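You operate a simulated robot arm through the tools that you are given. There is no shell and no other tool. Be economical: measure what you need, move in short steps, check, and stop when the job is done.

You are at the controls of a simulated two-armed robot. One attempt, no reset.

## Task
Take the lid off the nuts tin and lay it down on the white table.
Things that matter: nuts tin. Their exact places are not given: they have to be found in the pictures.

The check looks at the end state, three seconds after you hand in, the way a careful person would. Anything else that was tipped, shoved, dropped, spilled or broken makes it a failure. Lids that push on must go on centred and level and be pressed home; caps that screw on are set level and turned clockwise until they are tight.

## Robot
Two 7-joint arms with two-finger grippers on one trunk, on a base that drives. Base frame: it is fixed to the floor where the robot stands at the start and does not move with it; the origin is under the middle of the robot, x ahead of it, y to its left, z up; the surface under the hand at the start is at about z = 800. Lengths are in mm, angles in rad, forces in N, time in s.
The left shoulder is at the start at [73, 175, 1095], the right one opposite. With the tool pointing down near the work surface each hand reaches from about 280 to 880 mm from the robot's upright axis, wherever it stands, measured 20 degrees to its own side. Payload 2.94 kg a hand.
The TCP of each hand is the grasp point between the finger pads, 30 mm short of the fingertips. In the tool frame z runs along the fingers and y along their closing line. The gripper opens to 138 mm. The gripper's body begins 109 mm behind the TCP.
Orientation is that of the tool frame in the base frame, as a unit quaternion [w, x, y, z]. With the fingers straight down and closing along the base's y, the tool's x points along the base's -x, its y along +y and its z along -z.

## Interface
- The arms move only by the tool nudge_tool. It takes "left_commands", "right_commands" or both (then of equal length, played together; a hand with none holds still); each is a list of rows, each a list of 7 numbers: the shift along the tool's x, y, z in mm, then the turn, a rotation vector about the tool's x, y, z in rad, then the closure in counts, from 0 (fully open) to 255 (shut). In form: [[dx, dy, dz, ax, ay, az, gripper], ...]. A call has 1 to 8 rows; each row is the pose to reach, as a shift and turn from the pose commanded when the call began, along the tool's axes at that moment. A row lasts 0.2 s, in which the tool goes at most 50 mm and 0.15 rad; a call with a longer step from one row to the next is refused whole, and so is a gripper value outside its range. Where a pose cannot be reached the arm comes as near as it can. A force on the tool above 40 N (or 10 N above the force at the start of the call, whichever is more), or a blocked arm, ends the call early, and 0.2 s more pass. The fingers move at their own pace and stop on an object; they squeeze with about 21 N. The grip force told is the motor's: it shows also when the fingers shut on nothing. Time passes only in rows, and 0.2 s behind the last, so rows that repeat a pose let the fingers close. The reply holds the time, the measured pose of the TCP, the force on the tool along the base axes, the opening and the grip force, in the units named above and with some noise, with the torque about the TCP (base axes, N m) and any sound that the robot's microphone picked up.
- Cameras (640 x 400 px; columns grow to the right, rows downward): "scene" is now at [174.4, -20.1, 1570.6]; the picture's right is [-0.25, -0.97, -0.00], its down [-0.73, 0.19, -0.66] and it looks along [0.64, -0.17, -0.75] (base axes); focal length 268 px, centre (320, 200). "left" rides on the left gripper at [71, -19, -146] in its tool frame; the picture's right is [0.26, 0.96, 0.00], its down [-0.85, 0.23, -0.48] and it looks along [-0.46, 0.13, 0.88] (tool axes); focal length 280 px, centre (320, 200). "right" rides on the right gripper at [71, 19, -146] in its tool frame; the picture's right is [-0.26, 0.97, 0.00], its down [-0.85, -0.23, -0.48] and it looks along [-0.46, -0.12, 0.88] (tool axes); focal length 280 px, centre (320, 200).
- grab_frame(camera): a new picture of that camera. The clock stands still meanwhile.
- lift_body(by): slides the trunk up (or, below 0, down) by that many mm; the arms and the scene camera ride with it, the base frame stays. It gives what a move gives, with no picture.
- roll_base(legs): drives the robot by 1 to 6 legs, each [ahead, turn to the left] in mm and rad, along the robot's own axes; the way and the turn of a leg run together, so that a leg with both is an arc; at most 1500 mm and 3.142 rad a leg. The arms and the cameras ride along, it lands a little off, and it stops where it bumps. It gives what a move gives.
- turn_head(pan, tilt): turns the head with the scene camera to pan (to the left, within 2.094 rad either way) and tilt (down, from -0.506 to 1.204), counted from straight ahead of the robot. It gives what a move gives.
- probe_pixels(camera, pixels): for up to 12 pixels [column, row] of the newest picture of that camera ("zoom" is the newest enlarged one), the place [x, y, z] in the base frame of the surface seen there, good to about 2 mm. The clock stands still meanwhile.
- close_up(camera, box): a new picture of the part [left, top, right, bottom] of that camera's present view, enlarged. The clock stands still meanwhile.
- close_job(): hands the job in; it is judged then, once.

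Work in short steps. Measure before you move; look again where a grasp or a placing could have gone wrong, and mend it. You have 80 turns and 58 pictures in all, those below and enlarged ones among them. Open the grippers and draw the arms clear of the work before you hand the job in, unless the task says otherwise; then end with one line.

The tools are called after ">>>" as name(argument=value, ...) on one line, values as JSON. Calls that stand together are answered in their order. nudge_tool: Moves the arms, as the interface text tells. Its arguments: {"type":"object","properties":{"left_commands":{"type":"array"},"right_commands":{"type":"array"}},"required":[]} The other tools are called the same way: lift_body (by) slides the trunk up or down; roll_base (legs) drives the base; turn_head (pan, tilt) turns the head that bears the scene camera; grab_frame (camera) takes a picture; probe_pixels (camera, pixels) gives the place of the surface under pixels of a picture; close_up (camera, box) takes an enlarged picture of a part of a camera's view; close_job () hands the job in.

At the start:

```text
t: 0.0
left_ee_pos: [659.5, 25.9, 1172.5]
left_orientation: [0.0, 0.001, 1.0, 0.0]
left_contact_force: [0.3, 0.8, 0.1]
left_torque: [-0.04, -0.03, -0.01]
left_finger_gap: 137.7
left_finger_force: 0.0
right_ee_pos: [370.9, -350.9, 1151.8]
right_orientation: [0.001, -0.001, 1.0, 0.0]
right_contact_force: [0.0, -0.4, -0.6]
right_torque: [-0.01, -0.03, -0.03]
right_finger_gap: 138.0
right_finger_force: 0.1
trunk travel left (down, up): [-269.0, 465.0]
robot x, y, heading: [0.7, 0.6, 0.003]
head pan, tilt: [-0.255, 0.852]
```

scene: 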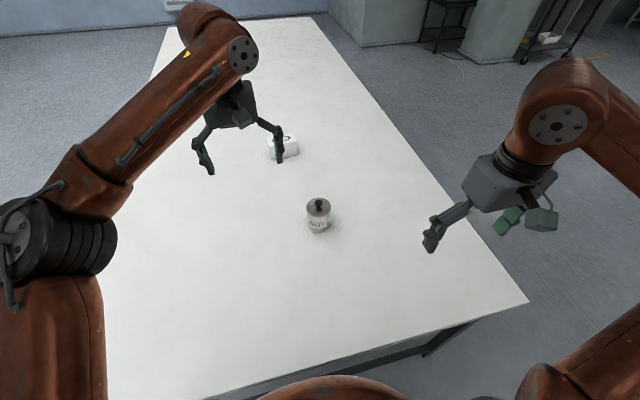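
right: 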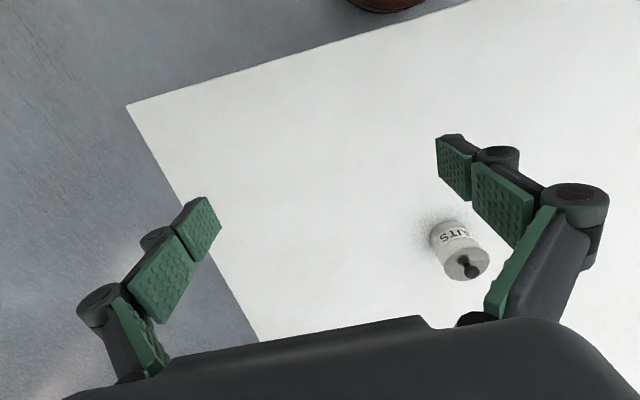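
left: 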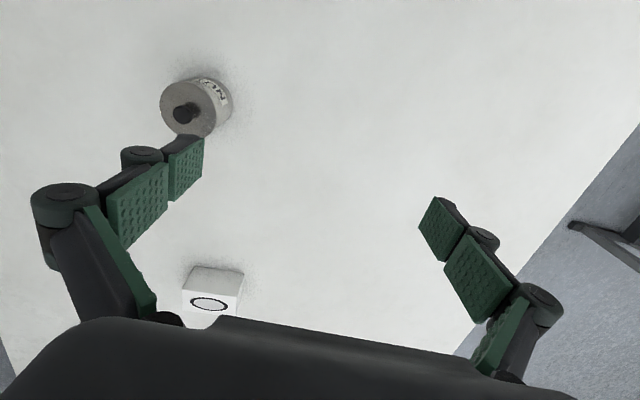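

The tin stands at about (318,213) in the scene picture, with a dark knob on its lid. I take an enlarged view to measure it.

>>> close_up(camera="scene", box=[270, 170, 366, 250])

>>> close_up(camera="left", box=[130, 50, 290, 150])

```text
5.00 times, centred on (318, 210) of scene
```

zoom: 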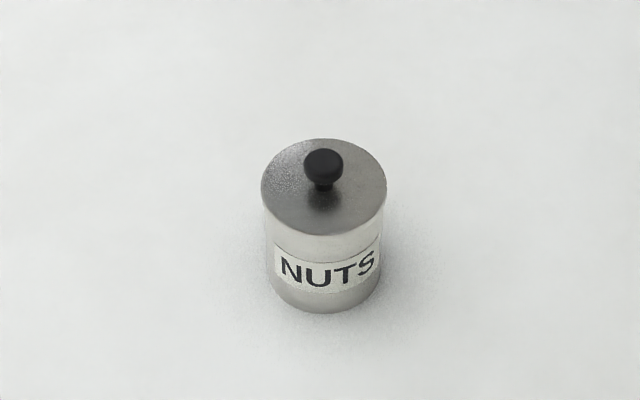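

```text
4.00 times, centred on (210, 100) of left
```

zoom: 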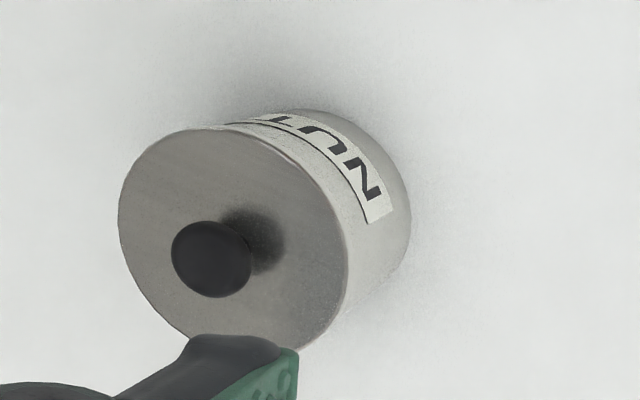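

The newest zoom (left) shows the knob at (210,258) and the lid's rim. I probe the knob, rim and table.

>>> probe_pixels(camera="zoom", pixels=[[208, 260], [180, 255], [240, 275], [212, 230], [124, 210], [340, 270], [220, 136], [190, 325], [290, 180], [385, 215], [480, 300], [160, 200]])

```text
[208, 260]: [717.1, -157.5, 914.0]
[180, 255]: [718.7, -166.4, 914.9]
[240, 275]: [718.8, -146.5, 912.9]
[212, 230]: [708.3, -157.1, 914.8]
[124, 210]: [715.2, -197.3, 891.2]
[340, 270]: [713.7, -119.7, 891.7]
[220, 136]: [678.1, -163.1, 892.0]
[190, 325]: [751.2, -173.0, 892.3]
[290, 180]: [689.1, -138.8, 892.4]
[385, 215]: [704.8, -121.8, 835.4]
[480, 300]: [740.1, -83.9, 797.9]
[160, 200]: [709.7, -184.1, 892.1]
```

Lid centre is about (715,-158.5), top z 892, radius 39; the knob is ~22 wide with its top at 915, table 798. I bring the right hand above the tin and swing the left hand away to its side.

>>> nudge_tool(right_commands=[[-43, 24, 0, 0, 0, 0, 0], [-86, 48, 0, 0, 0, 0, 50], [-129, 72, 0, 0, 0, 0, 100], [-172, 96, 0, 0, 0, 0, 140], [-215, 120, 0, 0, 0, 0, 140], [-258, 144, 0, 0, 0, 0, 140], [-301, 168, 0, 0, 0, 0, 140], [-343, 191, 0, 0, 0, 0, 140]], left_commands=[[0, 40, 0, 0, 0, 0, 0], [0, 80, 0, 0, 0, 0, 0], [0, 120, 0, 0, 0, 0, 0], [0, 160, 0, 0, 0, 0, 0], [0, 200, 0, 0, 0, 0, 0], [0, 220, 0, 0, 0, 0, 0], [0, 220, 0, 0, 0, 0, 0], [0, 220, 0, 0, 0, 0, 0]])

```text
t: 1.8
left_ee_pos: [661.0, 248.1, 1170.0]
left_orientation: [-0.001, 0.0, 1.0, -0.001]
left_contact_force: [0.7, 1.1, 0.3]
left_torque: [-0.1, 0.03, 0.0]
left_finger_gap: 137.9
left_finger_force: 0.0
right_ee_pos: [718.4, -156.6, 1149.6]
right_orientation: [-0.001, -0.001, 1.0, -0.002]
right_contact_force: [-0.3, 0.3, -0.4]
right_torque: [-0.02, 0.06, 0.02]
right_finger_gap: 62.1
right_finger_force: 0.1
trunk travel left (down, up): [-269.0, 465.0]
robot x, y, heading: [-1.7, 3.4, 0.0]
head pan, tilt: [-0.255, 0.852]
```

The hand is ~3 mm ahead and 2 mm left of the knob. I correct and lower to z ≈ 975, then look.

>>> nudge_tool(right_commands=[[3, -2, 45, 0, 0, 0, 140], [3, -2, 90, 0, 0, 0, 140], [3, -2, 135, 0, 0, 0, 140], [3, -2, 172, 0, 0, 0, 140], [3, -2, 172, 0, 0, 0, 140]])

>>> grab_frame(camera="right")

>>> close_up(camera="scene", box=[270, 170, 366, 250])

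```text
t: 3.0
left_ee_pos: [660.3, 246.4, 1172.0]
left_orientation: [0.0, 0.0, 1.0, -0.001]
left_contact_force: [-0.4, 0.0, 0.2]
left_torque: [-0.02, 0.02, 0.0]
left_finger_gap: 138.2
left_finger_force: 0.0
right_ee_pos: [711.3, -161.6, 980.6]
right_orientation: [0.0, 0.0, 1.0, 0.0]
right_contact_force: [0.4, -0.4, -0.3]
right_torque: [0.0, -0.07, -0.02]
right_finger_gap: 62.2
right_finger_force: 0.1
trunk travel left (down, up): [-269.0, 465.0]
robot x, y, heading: [-1.2, -1.1, -0.002]
head pan, tilt: [-0.255, 0.852]
```

```text
52 pictures are left
```

right: 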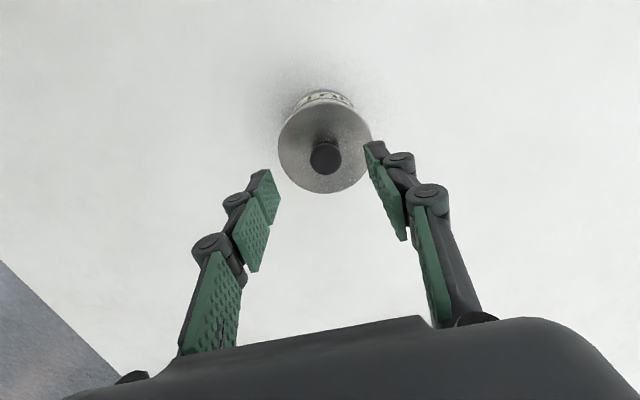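

```text
5.00 times, centred on (318, 210) of scene
```

zoom: 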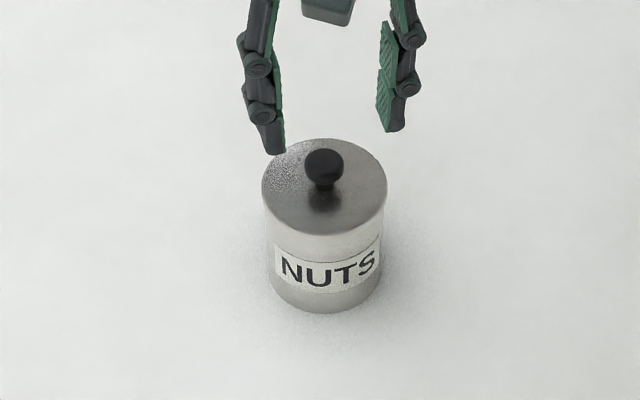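

The pose readings carry a few mm of noise, so I measure knob and fingertips in the same picture: tips near (262,178) and (375,147), knob (325,158).

>>> probe_pixels(camera="right", pixels=[[325, 158], [312, 158], [338, 158], [270, 178], [274, 208], [374, 158], [281, 145], [370, 140], [318, 188], [262, 185]])

>>> probe_pixels(camera="zoom", pixels=[[324, 165], [272, 145], [395, 125], [265, 185], [384, 185], [325, 230], [323, 142], [325, 240]])

```text
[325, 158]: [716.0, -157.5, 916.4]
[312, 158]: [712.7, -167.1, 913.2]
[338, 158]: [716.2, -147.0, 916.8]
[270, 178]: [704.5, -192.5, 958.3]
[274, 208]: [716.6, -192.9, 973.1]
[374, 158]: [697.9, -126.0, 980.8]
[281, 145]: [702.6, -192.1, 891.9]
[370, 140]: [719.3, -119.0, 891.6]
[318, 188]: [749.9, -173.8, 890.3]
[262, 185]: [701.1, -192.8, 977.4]
```

```text
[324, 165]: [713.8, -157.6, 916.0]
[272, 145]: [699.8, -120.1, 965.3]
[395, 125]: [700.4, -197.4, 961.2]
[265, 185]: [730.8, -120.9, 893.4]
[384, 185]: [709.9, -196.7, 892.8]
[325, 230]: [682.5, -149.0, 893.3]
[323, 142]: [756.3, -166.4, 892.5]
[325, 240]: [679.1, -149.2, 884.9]
```

Knob centre ≈ (715,-157.5), fingers centred near (711.5,-159). I shift +3 in x, +1.5 in y, and go down so the tips end ~5 mm above the lid.

>>> nudge_tool(right_commands=[[-3, 1.5, 20, 0, 0, 0, 140], [-3, 1.5, 40, 0, 0, 0, 140], [-3, 1.5, 52, 0, 0, 0, 140], [-3, 1.5, 52, 0, 0, 0, 140]])

>>> close_up(camera="scene", box=[270, 170, 366, 250])

>>> grab_frame(camera="right")

```text
t: 4.0
left_ee_pos: [661.2, 245.0, 1173.0]
left_orientation: [-0.001, 0.0, 1.0, 0.0]
left_contact_force: [0.1, -0.2, 0.0]
left_torque: [0.0, -0.01, 0.02]
left_finger_gap: 137.9
left_finger_force: 0.0
right_ee_pos: [714.3, -159.3, 928.5]
right_orientation: [0.0, 0.0, 1.0, 0.0]
right_contact_force: [-1.1, -0.3, -0.7]
right_torque: [-0.01, 0.01, 0.0]
right_finger_gap: 62.2
right_finger_force: 0.1
trunk travel left (down, up): [-269.0, 465.0]
robot x, y, heading: [-0.2, -3.4, -0.003]
head pan, tilt: [-0.255, 0.852]
```

```text
5.00 times, centred on (318, 210) of scene
```

zoom: 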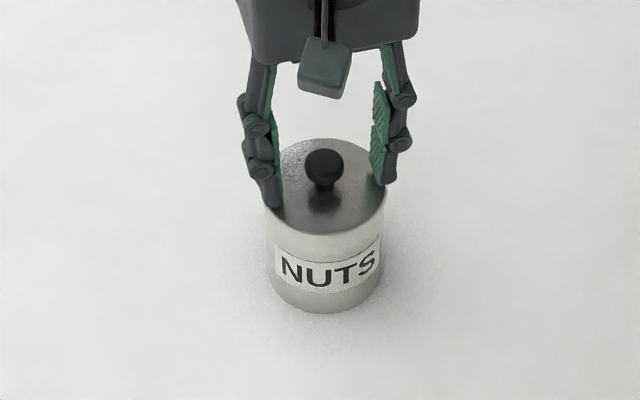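

```text
49 pictures are left
```

right: 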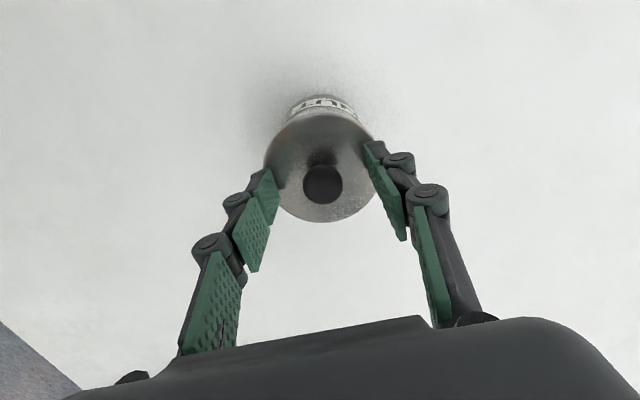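

The fingers straddle the knob, well aligned and clear of the lid. I close gradually.

>>> nudge_tool(right_commands=[[0, 0, 0, 0, 0, 0, 180], [0, 0, 0, 0, 0, 0, 215], [0, 0, 0, 0, 0, 0, 255], [0, 0, 0, 0, 0, 0, 255], [0, 0, 0, 0, 0, 0, 255]])

>>> close_up(camera="scene", box=[270, 170, 366, 250])

```text
t: 5.2
left_ee_pos: [661.1, 246.1, 1170.9]
left_orientation: [0.0, 0.001, 1.0, 0.0]
left_contact_force: [-0.3, -0.4, 0.1]
left_torque: [0.02, -0.02, 0.0]
left_finger_gap: 137.6
left_finger_force: 0.2
right_ee_pos: [715.2, -160.0, 927.6]
right_orientation: [0.001, 0.0, 1.0, -0.001]
right_contact_force: [0.3, 1.3, -0.1]
right_torque: [0.07, -0.06, 0.0]
right_finger_gap: 22.4
right_finger_force: 21.0
trunk travel left (down, up): [-269.0, 465.0]
robot x, y, heading: [2.1, -1.1, -0.0]
head pan, tilt: [-0.255, 0.852]
```

```text
5.00 times, centred on (318, 210) of scene
```

zoom: 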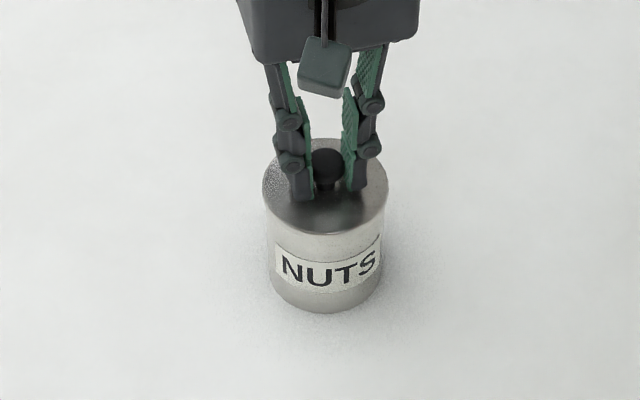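

The knob is gripped at a 22 mm gap. I lift slowly by a little and watch the force and whether the tin comes along.

>>> nudge_tool(right_commands=[[0, 0, -2, 0, 0, 0, 255], [0, 0, -4, 0, 0, 0, 255], [0, 0, -7, 0, 0, 0, 255], [0, 0, -10, 0, 0, 0, 255]])

>>> close_up(camera="scene", box=[270, 170, 366, 250])

```text
t: 6.2
left_ee_pos: [660.8, 245.3, 1170.8]
left_orientation: [0.0, 0.0, 1.0, 0.0]
left_contact_force: [-1.1, 0.9, -0.8]
left_torque: [-0.03, 0.0, 0.0]
left_finger_gap: 138.3
left_finger_force: 0.1
right_ee_pos: [714.1, -160.1, 937.0]
right_orientation: [0.001, 0.0, 1.0, 0.0]
right_contact_force: [0.5, 0.0, -0.1]
right_torque: [0.01, -0.02, 0.0]
right_finger_gap: 22.3
right_finger_force: 20.7
trunk travel left (down, up): [-269.0, 465.0]
robot x, y, heading: [-0.1, -1.8, -0.004]
head pan, tilt: [-0.255, 0.852]
heard: snap
```

```text
5.00 times, centred on (318, 210) of scene
```

zoom: 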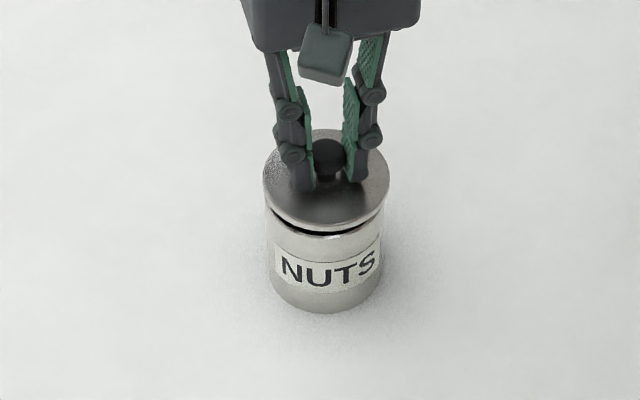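

The lid snapped free and the tin stayed put. I raise it straight up further.

>>> nudge_tool(right_commands=[[0, 0, -10, 0, 0, 0, 255], [0, 0, -25, 0, 0, 0, 255], [0, 0, -50, 0, 0, 0, 255], [0, 0, -75, 0, 0, 0, 255], [0, 0, -90, 0, 0, 0, 255], [0, 0, -90, 0, 0, 0, 255]])

>>> grab_frame(camera="scene")

>>> grab_frame(camera="left")

```text
t: 7.6
left_ee_pos: [660.0, 245.6, 1171.1]
left_orientation: [-0.001, 0.0, 1.0, 0.0]
left_contact_force: [0.0, 0.8, -0.5]
left_torque: [-0.01, 0.0, -0.02]
left_finger_gap: 138.0
left_finger_force: 0.0
right_ee_pos: [713.8, -159.0, 1026.8]
right_orientation: [0.0, -0.001, 1.0, 0.0]
right_contact_force: [1.0, -0.5, -0.4]
right_torque: [0.01, 0.01, -0.02]
right_finger_gap: 22.4
right_finger_force: 21.6
trunk travel left (down, up): [-269.0, 465.0]
robot x, y, heading: [0.4, 0.6, 0.001]
head pan, tilt: [-0.255, 0.852]
```

```text
46 pictures are left
```

scene: 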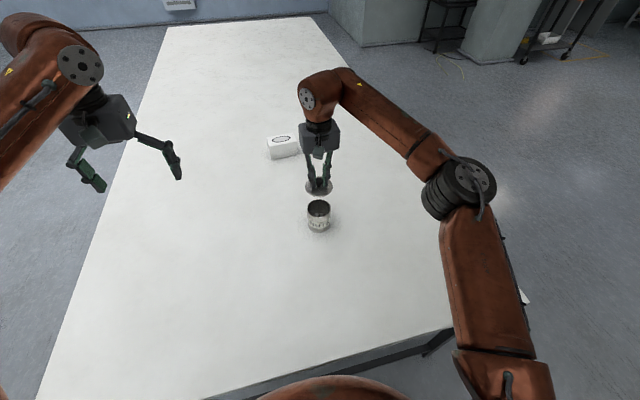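

```text
45 pictures are left
```

left: 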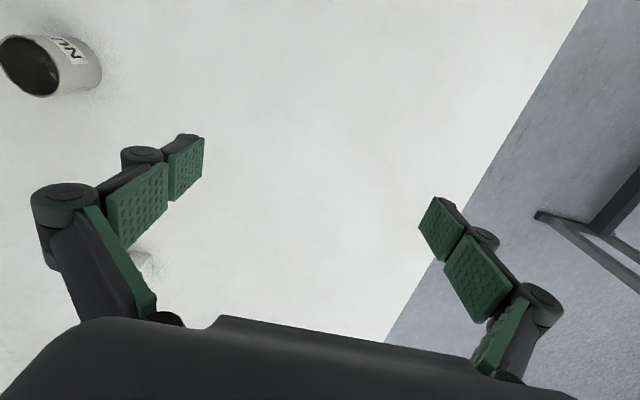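

The lid is held and the tin stands open. I probe free table to the right front of the tin, e.g. (370,265), and the edge near (440,300).

>>> probe_pixels(camera="scene", pixels=[[370, 265], [380, 240], [435, 310], [330, 300], [318, 187], [320, 190]])

>>> close_up(camera="scene", box=[280, 150, 360, 200])

```text
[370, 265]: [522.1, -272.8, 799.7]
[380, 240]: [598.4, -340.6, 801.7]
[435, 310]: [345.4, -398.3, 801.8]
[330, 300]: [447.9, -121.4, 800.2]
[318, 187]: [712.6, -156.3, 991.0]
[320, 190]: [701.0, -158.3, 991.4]
```

```text
8.00 times, centred on (320, 175) of scene
```

zoom: 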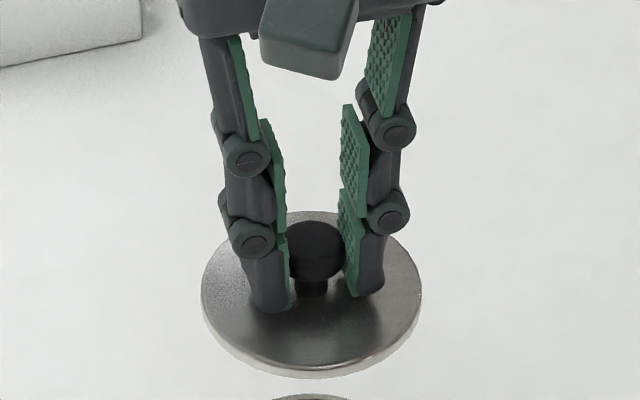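

The lid is level, its top at z 991. I carry it at this height to about (560,-320), which is free table.

>>> nudge_tool(right_commands=[[15, -16, 0, 0, 0, 0, 255], [45, -48, 0, 0, 0, 0, 255], [75, -80, 0, 0, 0, 0, 255], [105, -112, 0, 0, 0, 0, 255], [130, -138, 0, 0, 0, 0, 255], [148, -155, 0, 0, 0, 0, 255], [154, -161, 0, 0, 0, 0, 255], [154, -161, 0, 0, 0, 0, 255]])

>>> grab_frame(camera="scene")

```text
t: 9.4
left_ee_pos: [661.2, 245.2, 1171.9]
left_orientation: [-0.001, -0.001, 1.0, 0.0]
left_contact_force: [0.0, -0.1, 0.1]
left_torque: [0.01, 0.04, -0.01]
left_finger_gap: 138.1
left_finger_force: 0.1
right_ee_pos: [562.6, -321.8, 1027.9]
right_orientation: [0.0, 0.001, 1.0, 0.001]
right_contact_force: [0.2, -0.3, -0.3]
right_torque: [0.02, 0.04, -0.01]
right_finger_gap: 22.1
right_finger_force: 20.7
trunk travel left (down, up): [-269.0, 465.0]
robot x, y, heading: [2.6, -3.4, 0.002]
head pan, tilt: [-0.255, 0.852]
```

```text
43 pictures are left
```

scene: 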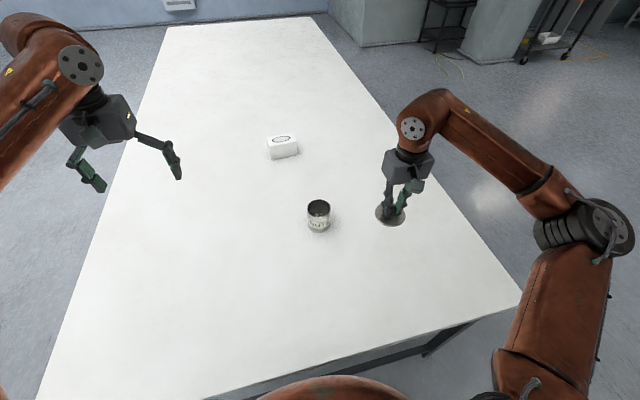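

Table is clear under the lid. I lower 150 mm, then will creep down.

>>> nudge_tool(right_commands=[[0, 0, 35, 0, 0, 0, 255], [0, 0, 70, 0, 0, 0, 255], [0, 0, 105, 0, 0, 0, 255], [0, 0, 135, 0, 0, 0, 255], [0, 0, 155, 0, 0, 0, 255], [0, 0, 155, 0, 0, 0, 255]])

>>> close_up(camera="scene", box=[330, 190, 426, 250])

```text
t: 10.8
left_ee_pos: [661.1, 246.2, 1171.0]
left_orientation: [0.0, 0.0, 1.0, 0.001]
left_contact_force: [-0.2, -0.4, -0.3]
left_torque: [-0.01, 0.0, -0.01]
left_finger_gap: 138.1
left_finger_force: 0.1
right_ee_pos: [560.7, -320.4, 870.7]
right_orientation: [0.0, 0.001, 1.0, 0.0]
right_contact_force: [-0.5, -0.6, -0.3]
right_torque: [-0.03, -0.02, 0.02]
right_finger_gap: 22.1
right_finger_force: 21.1
trunk travel left (down, up): [-269.0, 465.0]
robot x, y, heading: [1.6, 4.7, 0.006]
head pan, tilt: [-0.255, 0.852]
```

```text
6.67 times, centred on (378, 220) of scene
```

zoom: 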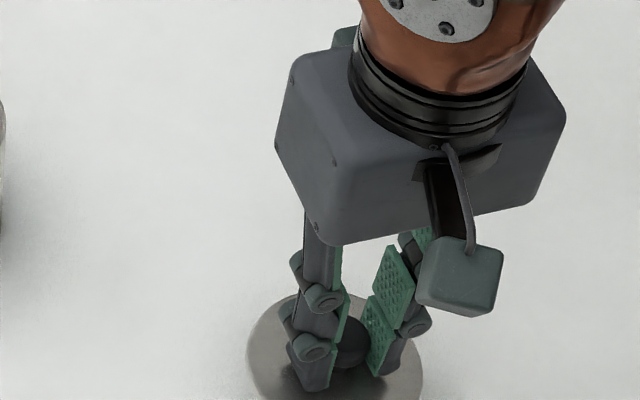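

Lid top is now ~836. I creep down in small steps, watching the contact force.

>>> nudge_tool(right_commands=[[0, 0, 4, 0, 0, 0, 255], [0, 0, 8, 0, 0, 0, 255], [0, 0, 11, 0, 0, 0, 255], [0, 0, 14, 0, 0, 0, 255], [0, 0, 16, 0, 0, 0, 255], [0, 0, 16, 0, 0, 0, 255]])

>>> close_up(camera="scene", box=[340, 210, 420, 270])

```text
t: 12.2
left_ee_pos: [660.1, 245.6, 1171.3]
left_orientation: [0.0, -0.001, 1.0, -0.001]
left_contact_force: [0.0, -0.2, -0.2]
left_torque: [0.0, -0.01, 0.01]
left_finger_gap: 137.9
left_finger_force: 0.0
right_ee_pos: [560.6, -320.1, 856.0]
right_orientation: [0.0, 0.0, 1.0, 0.0]
right_contact_force: [0.0, -0.2, 1.2]
right_torque: [0.01, 0.0, -0.03]
right_finger_gap: 22.2
right_finger_force: 21.3
trunk travel left (down, up): [-269.0, 465.0]
robot x, y, heading: [-2.8, 0.2, -0.002]
head pan, tilt: [-0.255, 0.852]
```

```text
6.67 times, centred on (380, 240) of scene
```

zoom: 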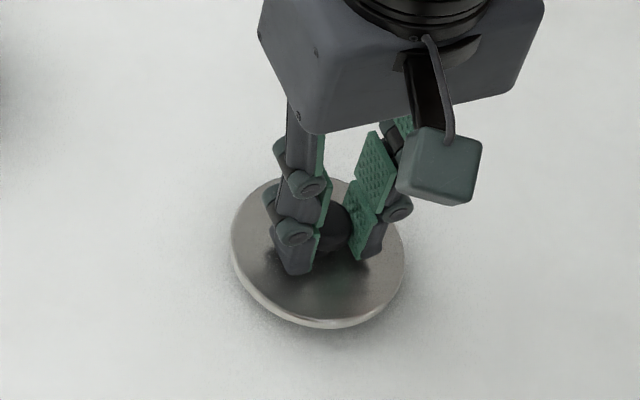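

>>> probe_pixels(camera="zoom", pixels=[[320, 295], [250, 220], [385, 270], [320, 323], [320, 345], [300, 380]])

```text
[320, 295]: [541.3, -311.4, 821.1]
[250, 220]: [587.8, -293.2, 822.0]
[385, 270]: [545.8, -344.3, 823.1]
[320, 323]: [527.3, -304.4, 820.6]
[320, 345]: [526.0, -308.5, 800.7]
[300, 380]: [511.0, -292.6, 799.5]
```

The lid top is at 821 over table 800, so there is still a gap of up to ~15 mm. I creep on by 1.5 mm steps.

>>> nudge_tool(right_commands=[[0, 0, 1.5, 0, 0, 0, 255], [0, 0, 3, 0, 0, 0, 255], [0, 0, 4.5, 0, 0, 0, 255], [0, 0, 6, 0, 0, 0, 255], [0, 0, 6, 0, 0, 0, 255]])

```text
t: 13.4
left_ee_pos: [661.1, 245.5, 1171.7]
left_orientation: [0.0, 0.0, 1.0, 0.0]
left_contact_force: [-0.6, 0.1, 0.3]
left_torque: [0.04, 0.0, 0.01]
left_finger_gap: 137.8
left_finger_force: 0.1
right_ee_pos: [559.6, -320.2, 849.8]
right_orientation: [0.0, 0.001, 1.0, 0.0]
right_contact_force: [-0.8, 0.1, -0.1]
right_torque: [-0.02, 0.01, -0.02]
right_finger_gap: 22.1
right_finger_force: 21.1
trunk travel left (down, up): [-269.0, 465.0]
robot x, y, heading: [-1.5, -0.3, 0.002]
head pan, tilt: [-0.255, 0.852]
```

No contact yet (force ~0). I go on with 1 mm steps.

>>> nudge_tool(right_commands=[[0, 0, 1, 0, 0, 0, 255], [0, 0, 2, 0, 0, 0, 255], [0, 0, 3, 0, 0, 0, 255], [0, 0, 3, 0, 0, 0, 255]])

>>> close_up(camera="scene", box=[340, 210, 420, 270])

```text
t: 14.4
left_ee_pos: [660.4, 245.3, 1173.2]
left_orientation: [0.001, -0.001, 1.0, 0.0]
left_contact_force: [0.0, 0.1, -0.1]
left_torque: [0.0, -0.02, -0.01]
left_finger_gap: 137.7
left_finger_force: 0.1
right_ee_pos: [559.9, -321.2, 847.8]
right_orientation: [0.001, 0.0, 1.0, 0.0]
right_contact_force: [1.1, -0.1, -0.8]
right_torque: [0.0, 0.02, 0.0]
right_finger_gap: 22.2
right_finger_force: 20.4
trunk travel left (down, up): [-269.0, 465.0]
robot x, y, heading: [-1.1, 1.4, -0.001]
head pan, tilt: [-0.255, 0.852]
```

```text
6.67 times, centred on (380, 240) of scene
```

zoom: 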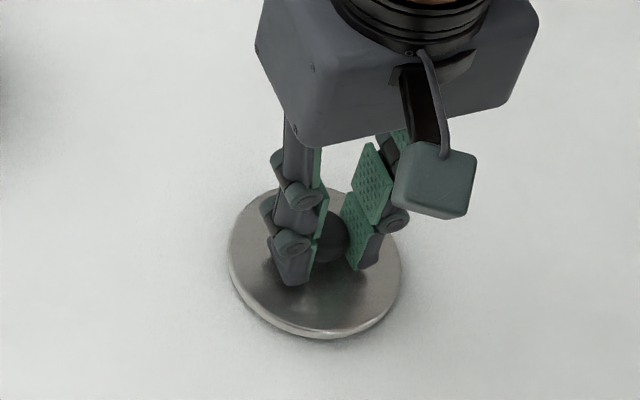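

Still no force; the gap under the rim has narrowed. I continue in 1 mm steps.

>>> nudge_tool(right_commands=[[0, 0, 1, 0, 0, 0, 255], [0, 0, 2, 0, 0, 0, 255], [0, 0, 3, 0, 0, 0, 255], [0, 0, 3, 0, 0, 0, 255]])

>>> close_up(camera="scene", box=[340, 210, 420, 270])

>>> probe_pixels(camera="zoom", pixels=[[320, 300], [250, 230], [385, 275]])

```text
t: 15.4
left_ee_pos: [659.0, 245.3, 1172.2]
left_orientation: [-0.001, 0.0, 1.0, -0.001]
left_contact_force: [0.5, -0.4, -0.4]
left_torque: [0.0, 0.03, 0.04]
left_finger_gap: 138.0
left_finger_force: 0.0
right_ee_pos: [559.5, -321.4, 848.0]
right_orientation: [0.003, 0.0, 1.0, 0.0]
right_contact_force: [1.2, -2.9, 17.5]
right_torque: [-0.06, -0.06, 0.02]
right_finger_gap: 21.9
right_finger_force: 21.1
trunk travel left (down, up): [-269.0, 465.0]
robot x, y, heading: [1.3, -0.9, -0.002]
head pan, tilt: [-0.255, 0.852]
```

```text
6.67 times, centred on (380, 240) of scene
```

zoom: 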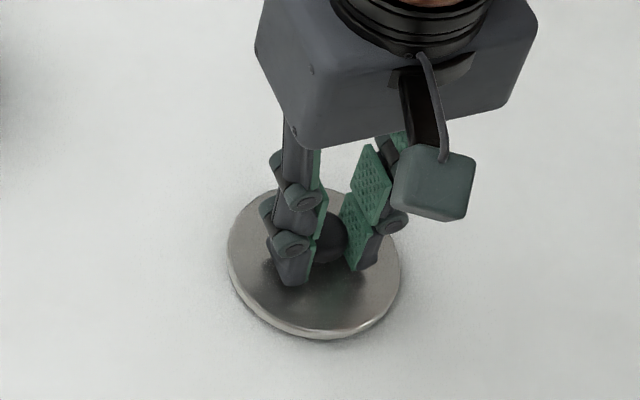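

```text
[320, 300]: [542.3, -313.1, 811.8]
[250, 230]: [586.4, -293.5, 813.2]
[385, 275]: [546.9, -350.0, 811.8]
```

The lid is level and touches the table (17.5 N). I ease up 1.5 mm to relieve the load, then open the fingers slowly.

>>> nudge_tool(right_commands=[[0, 0, -1, 0, 0, 0, 255], [0, 0, -1.5, 0, 0, 0, 255], [0, 0, -1.5, 0, 0, 0, 210], [0, 0, -1.5, 0, 0, 0, 180], [0, 0, -1.5, 0, 0, 0, 140], [0, 0, -1.5, 0, 0, 0, 140]])

>>> close_up(camera="scene", box=[340, 210, 420, 270])

```text
t: 16.8
left_ee_pos: [662.0, 244.8, 1171.9]
left_orientation: [0.0, 0.0, 1.0, 0.0]
left_contact_force: [0.5, 0.5, -0.4]
left_torque: [0.01, -0.02, 0.0]
left_finger_gap: 138.1
left_finger_force: 0.0
right_ee_pos: [560.3, -320.1, 846.4]
right_orientation: [0.001, 0.0, 1.0, -0.001]
right_contact_force: [0.8, -0.5, -0.1]
right_torque: [-0.03, -0.02, -0.02]
right_finger_gap: 62.2
right_finger_force: 0.0
trunk travel left (down, up): [-269.0, 465.0]
robot x, y, heading: [2.0, -1.4, -0.003]
head pan, tilt: [-0.255, 0.852]
```

```text
6.67 times, centred on (380, 240) of scene
```

zoom: 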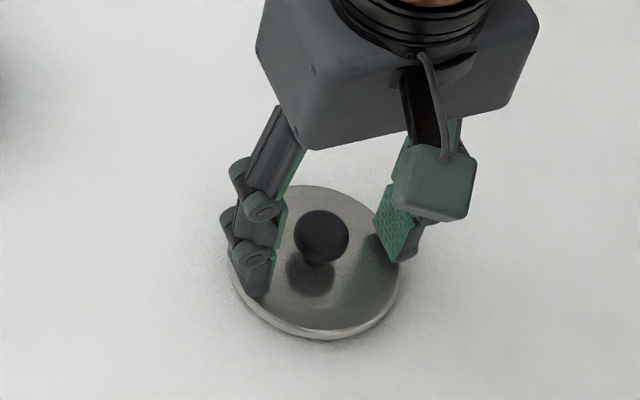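

The lid lies level and the knob is free. I raise the hand straight up, then draw it back to the robot.

>>> nudge_tool(right_commands=[[0, 0, -20, 0, 0, 0, 140], [0, 0, -60, 0, 0, 0, 140], [0, 0, -105, 0, 0, 0, 140], [0, 0, -150, 0, 0, 0, 100], [0, 0, -195, 0, 0, 0, 50], [0, 0, -240, 0, 0, 0, 0], [45, 0, -255, 0, 0, 0, 0], [90, 0, -265, 0, 0, 0, 0]])

>>> nudge_tool(right_commands=[[40, -10, 0, 0, 0, 0, 0], [80, -20, 0, 0, 0, 0, 0], [100, -30, 0, 0, 0, 0, 0], [100, -30, 0, 0, 0, 0, 0]])

>>> grab_frame(camera="scene")

```text
t: 18.6
left_ee_pos: [659.6, 245.4, 1171.5]
left_orientation: [0.0, 0.0, 1.0, 0.0]
left_contact_force: [0.1, -0.4, 0.7]
left_torque: [-0.03, -0.03, 0.01]
left_finger_gap: 138.0
left_finger_force: 0.0
right_ee_pos: [467.8, -321.8, 1111.3]
right_orientation: [0.0, 0.0, 1.0, -0.001]
right_contact_force: [-0.6, 0.2, 1.0]
right_torque: [0.0, -0.02, -0.03]
right_finger_gap: 138.1
right_finger_force: 0.0
trunk travel left (down, up): [-269.0, 465.0]
robot x, y, heading: [1.3, 0.8, 0.002]
head pan, tilt: [-0.255, 0.852]
```

```text
t: 19.6
left_ee_pos: [661.7, 245.9, 1170.7]
left_orientation: [0.0, 0.001, 1.0, 0.0]
left_contact_force: [-0.5, -0.5, 0.5]
left_torque: [-0.01, 0.04, 0.02]
left_finger_gap: 138.5
left_finger_force: 0.0
right_ee_pos: [370.5, -350.0, 1109.3]
right_orientation: [-0.001, 0.001, 1.0, 0.0]
right_contact_force: [-0.1, 0.2, -0.1]
right_torque: [-0.01, 0.03, -0.02]
right_finger_gap: 138.1
right_finger_force: 0.0
trunk travel left (down, up): [-269.0, 465.0]
robot x, y, heading: [-2.0, 2.6, -0.001]
head pan, tilt: [-0.255, 0.852]
```

```text
37 pictures are left
```

scene: 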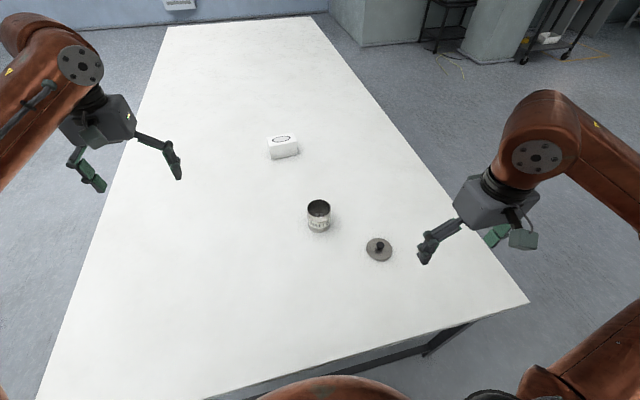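

The lid lies flat at (379,249), the open tin stands where it was at (319,215), and both arms are clear with grippers open. I hand in.

>>> close_job()

```text
The job is handed in.
```

The lid is off the nuts tin and lying flat on the white table. The tin still stands upright where it was, and I've handed the job in.
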